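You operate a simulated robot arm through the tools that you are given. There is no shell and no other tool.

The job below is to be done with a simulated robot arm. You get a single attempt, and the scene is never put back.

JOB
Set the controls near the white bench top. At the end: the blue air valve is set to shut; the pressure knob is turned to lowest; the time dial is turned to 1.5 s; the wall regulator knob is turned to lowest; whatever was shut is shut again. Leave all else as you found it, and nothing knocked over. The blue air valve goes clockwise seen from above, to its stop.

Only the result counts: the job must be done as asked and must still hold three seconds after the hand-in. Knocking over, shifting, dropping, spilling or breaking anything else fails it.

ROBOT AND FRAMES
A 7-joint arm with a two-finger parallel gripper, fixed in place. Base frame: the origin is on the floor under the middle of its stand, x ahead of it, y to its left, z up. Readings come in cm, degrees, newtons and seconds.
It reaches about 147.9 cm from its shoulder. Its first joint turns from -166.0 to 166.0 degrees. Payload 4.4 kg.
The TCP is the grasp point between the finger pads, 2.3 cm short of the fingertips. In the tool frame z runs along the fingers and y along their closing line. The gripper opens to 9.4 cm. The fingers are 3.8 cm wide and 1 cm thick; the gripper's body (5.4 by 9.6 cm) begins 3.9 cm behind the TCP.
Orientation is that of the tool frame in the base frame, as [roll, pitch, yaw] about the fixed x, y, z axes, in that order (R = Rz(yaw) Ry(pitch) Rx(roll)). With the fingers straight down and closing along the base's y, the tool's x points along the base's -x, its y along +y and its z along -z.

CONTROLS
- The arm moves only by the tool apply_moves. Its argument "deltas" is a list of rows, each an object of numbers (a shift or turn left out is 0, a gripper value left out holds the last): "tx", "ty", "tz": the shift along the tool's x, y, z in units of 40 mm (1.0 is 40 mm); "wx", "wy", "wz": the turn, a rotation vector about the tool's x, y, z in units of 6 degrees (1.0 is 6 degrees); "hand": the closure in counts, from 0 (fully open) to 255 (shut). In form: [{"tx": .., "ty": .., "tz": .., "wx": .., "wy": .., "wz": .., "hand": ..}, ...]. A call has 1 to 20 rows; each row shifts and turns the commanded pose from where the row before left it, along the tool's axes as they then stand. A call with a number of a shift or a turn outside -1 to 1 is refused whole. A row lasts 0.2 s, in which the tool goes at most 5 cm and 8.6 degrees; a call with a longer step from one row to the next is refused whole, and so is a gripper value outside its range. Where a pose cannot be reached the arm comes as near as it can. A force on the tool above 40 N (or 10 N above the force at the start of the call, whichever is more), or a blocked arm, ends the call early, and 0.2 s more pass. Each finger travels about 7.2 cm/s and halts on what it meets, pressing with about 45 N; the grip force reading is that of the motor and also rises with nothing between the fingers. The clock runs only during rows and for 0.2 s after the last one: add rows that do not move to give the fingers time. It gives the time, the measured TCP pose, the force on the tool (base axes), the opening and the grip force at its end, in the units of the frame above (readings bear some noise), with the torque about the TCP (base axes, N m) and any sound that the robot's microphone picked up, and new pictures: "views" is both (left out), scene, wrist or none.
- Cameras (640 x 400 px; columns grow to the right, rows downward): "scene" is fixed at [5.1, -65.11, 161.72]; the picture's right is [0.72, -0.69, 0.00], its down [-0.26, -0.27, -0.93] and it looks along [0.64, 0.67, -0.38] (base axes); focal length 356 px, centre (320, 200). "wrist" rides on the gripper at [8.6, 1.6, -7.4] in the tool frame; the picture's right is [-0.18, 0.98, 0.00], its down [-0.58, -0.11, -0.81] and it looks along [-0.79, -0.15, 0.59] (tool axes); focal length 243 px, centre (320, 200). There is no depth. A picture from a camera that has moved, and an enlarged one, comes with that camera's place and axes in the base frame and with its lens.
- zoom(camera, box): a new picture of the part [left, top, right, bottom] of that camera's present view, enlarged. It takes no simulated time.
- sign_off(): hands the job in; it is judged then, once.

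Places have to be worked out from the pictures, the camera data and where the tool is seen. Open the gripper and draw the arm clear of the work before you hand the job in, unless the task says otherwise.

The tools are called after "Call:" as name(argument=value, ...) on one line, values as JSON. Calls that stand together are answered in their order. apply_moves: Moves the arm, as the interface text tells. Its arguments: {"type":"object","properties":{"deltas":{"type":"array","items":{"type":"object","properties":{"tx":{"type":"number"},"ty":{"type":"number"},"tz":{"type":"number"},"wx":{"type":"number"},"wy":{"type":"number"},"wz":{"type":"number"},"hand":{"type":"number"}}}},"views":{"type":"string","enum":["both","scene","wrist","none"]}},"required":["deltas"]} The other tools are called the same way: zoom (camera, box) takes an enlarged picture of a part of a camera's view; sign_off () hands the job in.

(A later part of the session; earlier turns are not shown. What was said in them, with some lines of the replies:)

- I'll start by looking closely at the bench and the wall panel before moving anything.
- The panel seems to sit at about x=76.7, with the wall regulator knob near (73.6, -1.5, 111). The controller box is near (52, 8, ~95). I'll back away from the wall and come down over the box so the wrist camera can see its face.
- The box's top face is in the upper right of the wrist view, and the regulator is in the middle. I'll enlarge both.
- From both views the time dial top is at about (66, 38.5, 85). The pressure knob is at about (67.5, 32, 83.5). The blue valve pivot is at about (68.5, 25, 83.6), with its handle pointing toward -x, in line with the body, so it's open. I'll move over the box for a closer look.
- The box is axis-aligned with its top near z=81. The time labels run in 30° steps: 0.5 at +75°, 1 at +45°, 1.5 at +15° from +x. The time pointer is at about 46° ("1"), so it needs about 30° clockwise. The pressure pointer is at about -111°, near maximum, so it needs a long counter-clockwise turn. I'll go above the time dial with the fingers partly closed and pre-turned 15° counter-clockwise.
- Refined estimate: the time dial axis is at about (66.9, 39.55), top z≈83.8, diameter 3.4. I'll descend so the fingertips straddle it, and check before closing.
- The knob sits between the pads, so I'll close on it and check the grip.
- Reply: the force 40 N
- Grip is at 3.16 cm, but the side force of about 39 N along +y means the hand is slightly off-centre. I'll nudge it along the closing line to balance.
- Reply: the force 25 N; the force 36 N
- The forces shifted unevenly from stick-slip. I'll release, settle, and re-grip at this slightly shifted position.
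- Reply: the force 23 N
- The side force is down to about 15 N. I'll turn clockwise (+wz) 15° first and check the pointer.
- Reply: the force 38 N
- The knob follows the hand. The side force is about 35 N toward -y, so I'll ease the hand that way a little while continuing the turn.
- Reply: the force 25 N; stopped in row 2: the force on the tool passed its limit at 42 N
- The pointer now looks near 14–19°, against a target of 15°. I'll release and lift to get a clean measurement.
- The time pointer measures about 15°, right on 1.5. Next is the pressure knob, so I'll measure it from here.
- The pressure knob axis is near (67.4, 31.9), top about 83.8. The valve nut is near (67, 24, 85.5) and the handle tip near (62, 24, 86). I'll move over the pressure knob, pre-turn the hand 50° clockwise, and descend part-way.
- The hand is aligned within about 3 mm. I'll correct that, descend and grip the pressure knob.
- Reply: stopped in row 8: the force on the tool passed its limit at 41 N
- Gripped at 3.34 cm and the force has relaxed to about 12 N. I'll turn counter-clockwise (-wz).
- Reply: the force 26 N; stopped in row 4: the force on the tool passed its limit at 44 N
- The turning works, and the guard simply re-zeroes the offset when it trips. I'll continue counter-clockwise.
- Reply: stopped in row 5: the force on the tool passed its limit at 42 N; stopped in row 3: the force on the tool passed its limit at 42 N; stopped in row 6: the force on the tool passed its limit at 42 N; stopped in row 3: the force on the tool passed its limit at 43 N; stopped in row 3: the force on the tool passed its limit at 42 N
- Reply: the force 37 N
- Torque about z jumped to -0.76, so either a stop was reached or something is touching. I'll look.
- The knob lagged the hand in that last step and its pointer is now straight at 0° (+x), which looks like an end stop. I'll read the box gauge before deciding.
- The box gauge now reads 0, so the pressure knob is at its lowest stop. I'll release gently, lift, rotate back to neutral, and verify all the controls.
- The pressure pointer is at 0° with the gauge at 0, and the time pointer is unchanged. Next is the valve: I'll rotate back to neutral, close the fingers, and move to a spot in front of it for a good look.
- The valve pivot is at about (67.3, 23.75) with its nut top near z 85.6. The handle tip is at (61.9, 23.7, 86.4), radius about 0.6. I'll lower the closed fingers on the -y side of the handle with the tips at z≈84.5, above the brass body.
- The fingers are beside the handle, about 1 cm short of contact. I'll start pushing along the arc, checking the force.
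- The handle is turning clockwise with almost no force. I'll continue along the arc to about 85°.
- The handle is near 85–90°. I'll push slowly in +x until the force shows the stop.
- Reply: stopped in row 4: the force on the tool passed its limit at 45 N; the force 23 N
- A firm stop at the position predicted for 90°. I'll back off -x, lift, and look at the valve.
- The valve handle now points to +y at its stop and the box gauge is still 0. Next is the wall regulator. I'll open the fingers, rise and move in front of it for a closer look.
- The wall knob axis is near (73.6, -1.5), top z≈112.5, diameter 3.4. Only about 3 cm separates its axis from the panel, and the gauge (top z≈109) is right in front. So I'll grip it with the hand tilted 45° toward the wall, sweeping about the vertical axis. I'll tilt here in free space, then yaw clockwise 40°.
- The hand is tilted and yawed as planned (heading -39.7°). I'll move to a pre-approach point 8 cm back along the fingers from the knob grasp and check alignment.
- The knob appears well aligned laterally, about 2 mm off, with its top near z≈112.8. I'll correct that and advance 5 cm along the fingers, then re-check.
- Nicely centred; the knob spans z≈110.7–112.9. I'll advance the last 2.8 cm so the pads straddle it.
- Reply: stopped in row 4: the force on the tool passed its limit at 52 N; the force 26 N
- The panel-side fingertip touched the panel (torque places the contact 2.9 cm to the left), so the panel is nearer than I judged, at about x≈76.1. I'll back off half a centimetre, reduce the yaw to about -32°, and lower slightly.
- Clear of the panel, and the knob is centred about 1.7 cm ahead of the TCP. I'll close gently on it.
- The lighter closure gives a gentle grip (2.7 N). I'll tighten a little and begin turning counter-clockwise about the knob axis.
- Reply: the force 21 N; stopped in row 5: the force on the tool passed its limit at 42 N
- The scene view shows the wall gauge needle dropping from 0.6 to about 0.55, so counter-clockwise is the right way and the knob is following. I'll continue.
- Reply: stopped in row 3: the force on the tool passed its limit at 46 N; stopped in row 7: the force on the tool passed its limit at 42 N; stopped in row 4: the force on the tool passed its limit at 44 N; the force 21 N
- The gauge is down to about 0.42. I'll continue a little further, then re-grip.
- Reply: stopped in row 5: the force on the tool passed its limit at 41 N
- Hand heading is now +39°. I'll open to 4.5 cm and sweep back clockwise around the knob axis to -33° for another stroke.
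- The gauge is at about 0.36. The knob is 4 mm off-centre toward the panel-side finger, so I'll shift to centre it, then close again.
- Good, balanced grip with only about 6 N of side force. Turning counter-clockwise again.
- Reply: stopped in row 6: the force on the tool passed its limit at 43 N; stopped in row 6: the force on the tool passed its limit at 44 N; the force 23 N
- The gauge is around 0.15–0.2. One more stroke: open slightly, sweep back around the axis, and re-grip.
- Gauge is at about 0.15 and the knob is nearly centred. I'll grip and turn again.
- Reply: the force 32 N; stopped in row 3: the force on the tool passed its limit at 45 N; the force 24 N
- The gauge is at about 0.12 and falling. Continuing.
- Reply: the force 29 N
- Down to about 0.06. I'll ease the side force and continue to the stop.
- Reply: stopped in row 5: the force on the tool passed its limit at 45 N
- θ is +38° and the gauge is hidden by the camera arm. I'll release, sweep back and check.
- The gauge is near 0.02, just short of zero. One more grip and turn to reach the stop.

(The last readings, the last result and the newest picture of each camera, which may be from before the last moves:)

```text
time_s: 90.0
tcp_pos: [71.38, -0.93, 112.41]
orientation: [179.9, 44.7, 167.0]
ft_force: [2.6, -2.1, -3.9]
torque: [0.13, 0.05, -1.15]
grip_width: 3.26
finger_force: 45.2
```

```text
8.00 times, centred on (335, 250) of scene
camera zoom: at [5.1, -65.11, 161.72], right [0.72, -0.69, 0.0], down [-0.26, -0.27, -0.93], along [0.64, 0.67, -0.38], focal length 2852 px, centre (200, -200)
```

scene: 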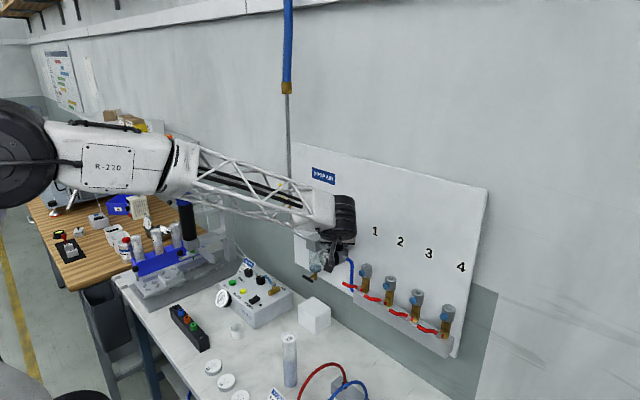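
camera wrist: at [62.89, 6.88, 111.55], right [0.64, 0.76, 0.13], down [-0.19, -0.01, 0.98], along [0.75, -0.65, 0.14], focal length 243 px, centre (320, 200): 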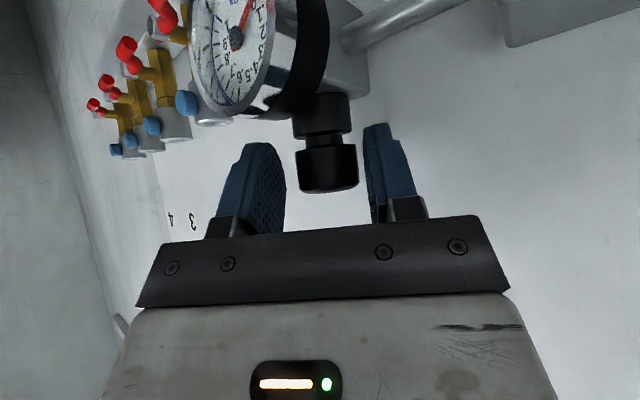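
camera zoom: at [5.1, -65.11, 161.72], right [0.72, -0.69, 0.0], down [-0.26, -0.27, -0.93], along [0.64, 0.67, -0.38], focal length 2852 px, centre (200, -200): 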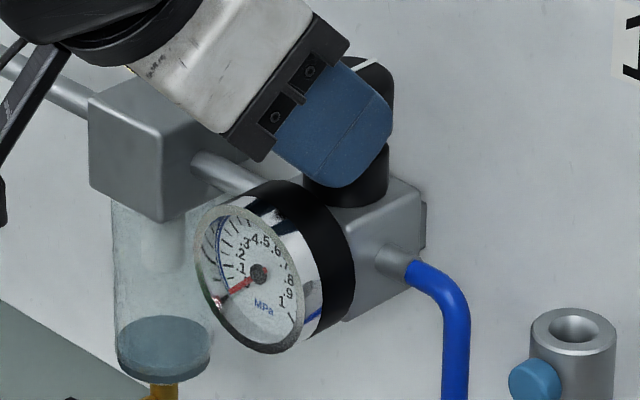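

The gauge is at 0 and the torque is a pure -1.15 N·m, so the regulator is at its lowest stop. I'll release and withdraw back along the finger direction.

Call:
apply_moves(deltas=[{"hand": 160}, {"hand": 130}, {"hand": 110}, {}, {"tz": -0.4}, {"tz": -0.8}, {"tz": -0.9}, {"tz": -0.9}, {}])

Call:
zoom(camera="scene", box=[310, 225, 360, 275])

Call:
zoom(camera="scene", box=[235, 255, 305, 305])

Call:
zoom(camera="scene", box=[212, 285, 236, 310])

```text
time_s: 92.0
tcp_pos: [63.17, 1.1, 120.89]
orientation: [179.9, 44.7, 167.0]
ft_force: [-0.7, -0.3, -0.6]
torque: [-0.03, -0.02, 0.02]
grip_width: 5.36
finger_force: 0.1
camera wrist: at [52.46, 5.29, 120.1], right [0.35, 0.93, 0.13], down [-0.17, -0.07, 0.98], along [0.92, -0.36, 0.14], focal length 243 px, centre (320, 200)
```

scene: 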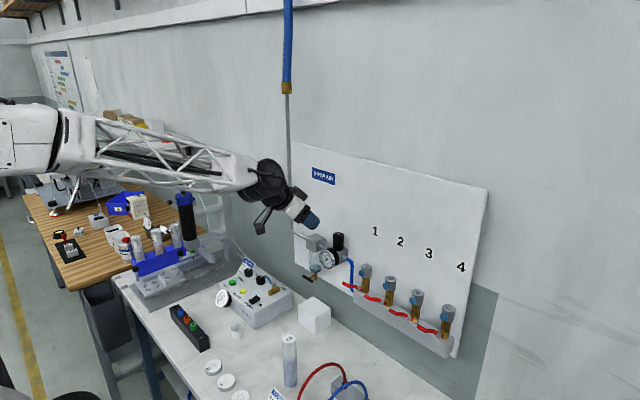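
wrist: 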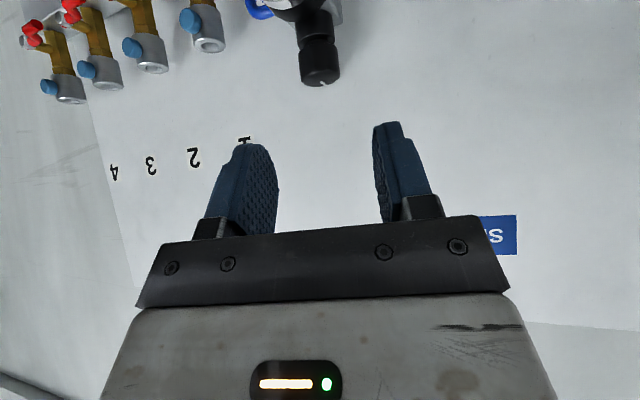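

```text
8.00 times, centred on (335, 250) of scene
camera zoom: at [5.1, -65.11, 161.72], right [0.72, -0.69, 0.0], down [-0.26, -0.27, -0.93], along [0.64, 0.67, -0.38], focal length 2852 px, centre (200, -200)
```

zoom: 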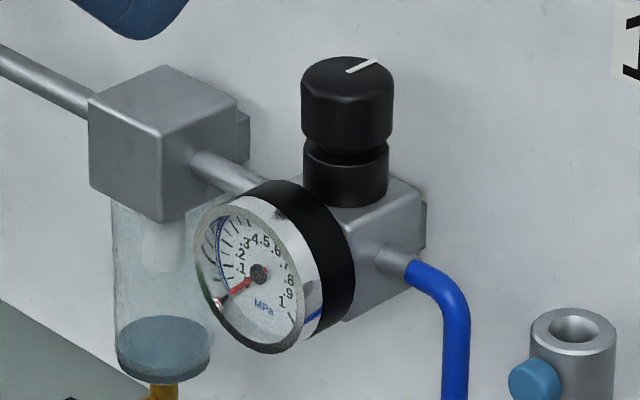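

```text
8.00 times, centred on (270, 280) of scene
camera zoom: at [5.1, -65.11, 161.72], right [0.72, -0.69, 0.0], down [-0.26, -0.27, -0.93], along [0.64, 0.67, -0.38], focal length 2852 px, centre (720, -440)
```

zoom: 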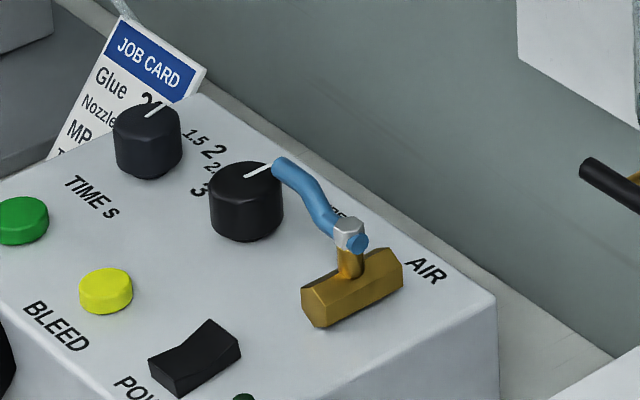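

```text
16.00 times, centred on (224, 298) of scene
camera zoom: at [5.1, -65.11, 161.72], right [0.72, -0.69, 0.0], down [-0.26, -0.27, -0.93], along [0.64, 0.67, -0.38], focal length 5704 px, centre (1856, -1360)
```

zoom: 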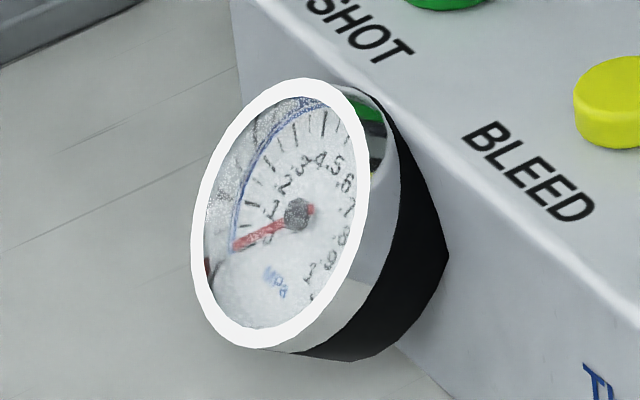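

Both gauges read 0, and the wall pointer is at its stop. I'll return the hand to vertical away from the wall, then check the time dial pointer once more from above.

Call:
apply_moves(deltas=[{"tz": -0.5, "wx": -0.5, "wz": -0.5}, {"wx": -0.6, "wz": -0.6}, {"wx": -0.43, "wz": -0.43}, {"wy": 0.9}, {"wy": 0.95}, {"wy": 0.95}, {"wy": 0.95}, {"wy": 0.95}, {"wy": 0.95}, {"wy": 0.95}, {"wy": 0.85}, {}], views="none")

```text
time_s: 94.6
tcp_pos: [61.76, 1.28, 122.26]
orientation: [179.8, 0.0, -180.0]
ft_force: [0.6, -0.6, -0.9]
torque: [0.02, -0.02, 0.02]
grip_width: 5.34
finger_force: 0.0
```

Call:
apply_moves(deltas=[{"ty": 0.8}, {"ty": 0.95}, {"ty": 0.95}, {"ty": 0.95}, {"ty": 0.95}, {"ty": 0.95}, {"ty": 0.95}, {"ty": 0.95, "tz": 0.3}, {"ty": 0.95, "tz": 0.5}, {"ty": 0.95, "tz": 0.6, "tx": -0.2}, {"tz": 0.9, "tx": -0.4}, {"tz": 0.9, "tx": -0.4}, {"tz": 0.9, "tx": -0.4}, {"tz": 0.9, "tx": -0.4}, {"tz": 0.9, "tx": -0.2}, {"tz": 0.6}, {}])

Call:
zoom(camera="wrist", box=[240, 0, 400, 100])

```text
time_s: 98.2
tcp_pos: [69.79, 38.44, 96.94]
orientation: [179.8, 0.1, -179.9]
ft_force: [0.0, 1.1, 0.0]
torque: [-0.02, 0.0, 0.04]
grip_width: 5.34
finger_force: 0.2
camera wrist: at [61.13, 40.15, 104.23], right [0.18, 0.98, 0.0], down [0.58, -0.11, 0.81], along [0.79, -0.15, -0.59], focal length 243 px, centre (320, 200)
```

scene: 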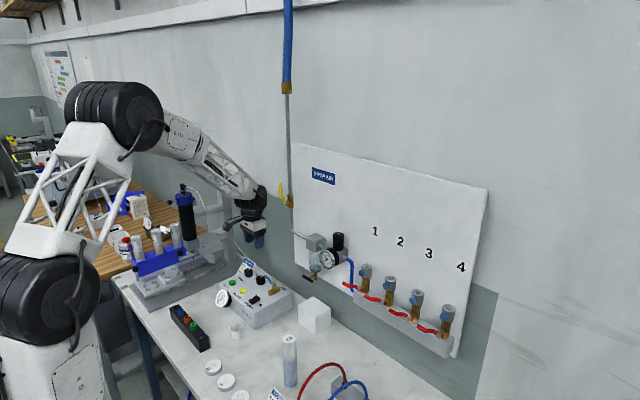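
wrist: 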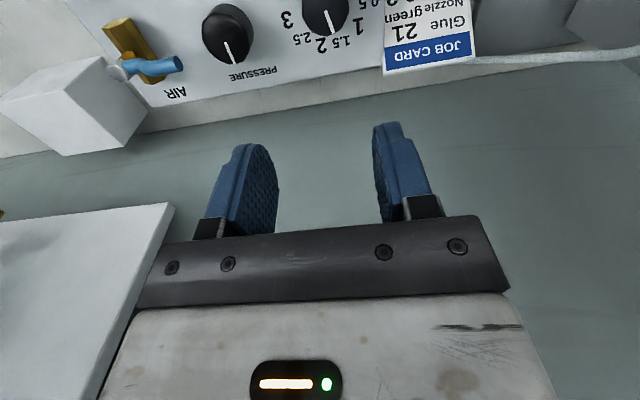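

```text
4.00 times, centred on (320, 50) of wrist
camera zoom: at [61.13, 40.15, 104.23], right [0.18, 0.98, 0.0], down [0.58, -0.11, 0.81], along [0.79, -0.15, -0.59], focal length 970 px, centre (320, 800)
```

zoom: 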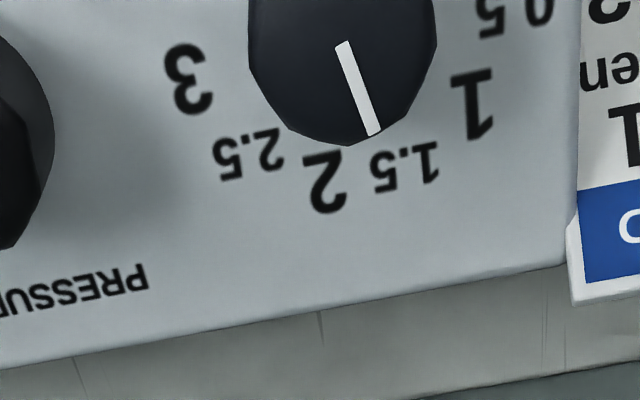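

The time pointer measures 15.0°, exactly at the 1.5 label. I'll check the pressure pointer and the valve handle from this view too.

Call:
zoom(camera="wrist", box=[90, 0, 270, 110])

Call:
zoom(camera="scene", box=[150, 220, 470, 400])

```text
3.56 times, centred on (180, 55) of wrist
camera zoom: at [61.13, 40.15, 104.23], right [0.18, 0.98, 0.0], down [0.58, -0.11, 0.81], along [0.79, -0.15, -0.59], focal length 863 px, centre (818, 716)
```

zoom: 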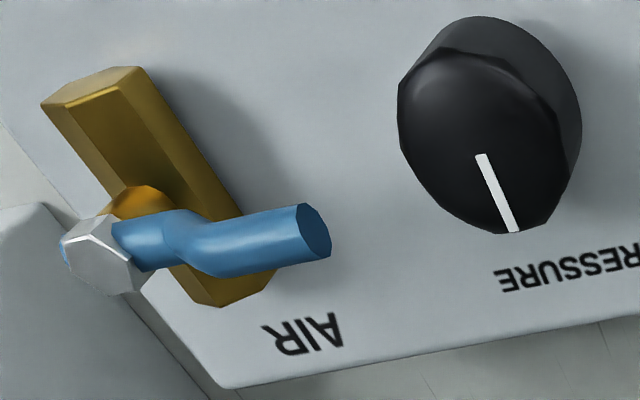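

```text
2.00 times, centred on (310, 310) of scene
camera zoom: at [5.1, -65.11, 161.72], right [0.72, -0.69, 0.0], down [-0.26, -0.27, -0.93], along [0.64, 0.67, -0.38], focal length 713 px, centre (340, -20)
```

zoom: 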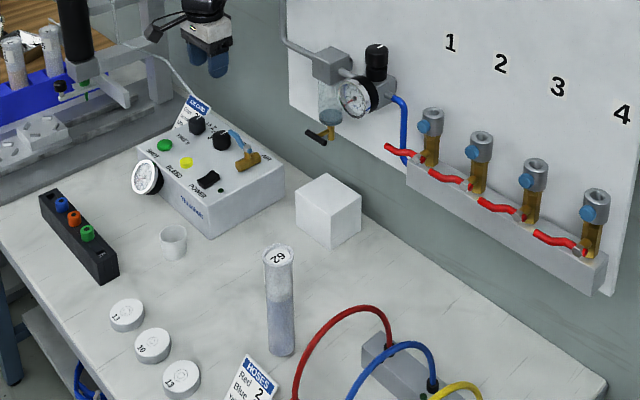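

The pressure pointer is at 0° (its stop), the valve handle is exactly crosswise, and everything else looks untouched. I'll open the gripper and draw the arm clear.

Call:
apply_moves(deltas=[{"tz": -0.7, "hand": 60}, {"tz": -0.9, "hand": 0}, {"tz": -0.9, "tx": 0.4}, {"tz": -0.9, "tx": 0.6}, {"tz": -0.9, "tx": 0.7}, {"tz": -0.9, "tx": 0.7}, {"tz": -0.9, "tx": 0.7}, {"tz": -0.9, "tx": 0.7}, {"tz": -0.6, "tx": 0.7}, {"tx": 0.5}, {}, {}, {}])

Call:
zoom(camera="scene", box=[210, 220, 370, 320])

```text
time_s: 101.0
tcp_pos: [49.7, 38.61, 126.71]
orientation: [179.8, 0.0, -180.0]
ft_force: [-1.0, 0.0, 0.4]
torque: [0.02, -0.01, -0.03]
grip_width: 9.4
finger_force: 0.0
camera wrist: at [40.99, 40.3, 134.02], right [0.18, 0.98, 0.0], down [0.58, -0.11, 0.81], along [0.79, -0.15, -0.59], focal length 243 px, centre (320, 200)
```

scene: 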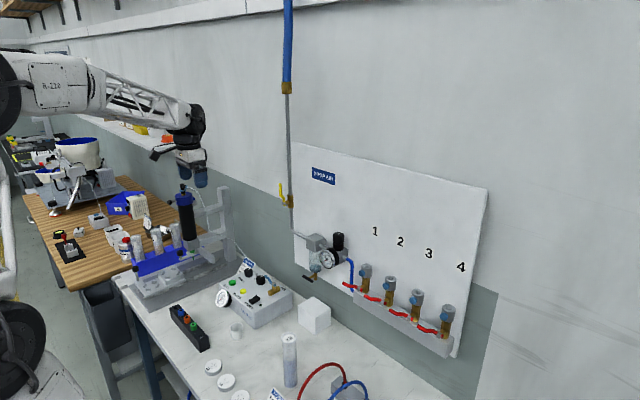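
wrist: 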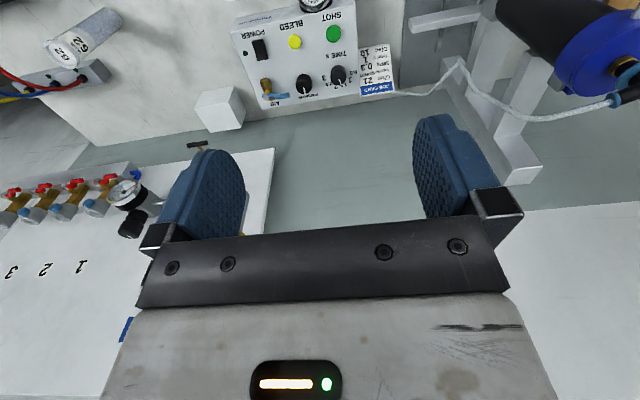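

```text
4.00 times, centred on (290, 270) of scene
camera zoom: at [5.1, -65.11, 161.72], right [0.72, -0.69, 0.0], down [-0.26, -0.27, -0.93], along [0.64, 0.67, -0.38], focal length 1426 px, centre (440, -80)
```

zoom: 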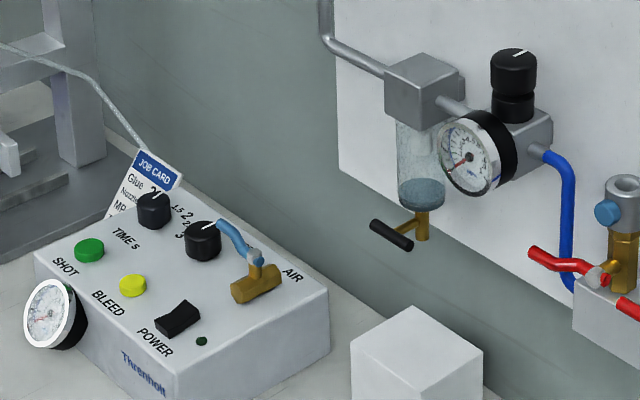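

All four controls are set: the valve is shut at its stop, the pressure knob and wall regulator are at their lowest stops with both gauges at 0, and the time dial is at 1.5 s. The gripper is open and the arm is clear, so I'm handing the job in.

Call:
sign_off()

```text
The job is handed in.
```

All four controls are set as asked, and I've handed the job in; no judging result came back.

| Control | Final state | How I checked |
|---|---|---|
| Blue air valve | Shut | Turned clockwise 90° to its stop; the handle now lies across the valve body |
| Pressure knob | Lowest | Turned counter-clockwise to its stop; the box gauge reads 0 |
| Time dial | 1.5 s | The pointer measures 15.0°, in line with the 1.5 label |
| Wall regulator knob | Lowest | Turned counter-clockwise to its stop; the wall gauge went from 0.6 to 0 |

I opened nothing, so there was nothing to shut again. While I was lining up on the wall regulator, one fingertip briefly touched the wall panel at about 52 N. I backed off straight away and saw no sign that anything had moved.

In the last pictures everything else looked as I found it. The gripper is open and the arm is clear of the bench.
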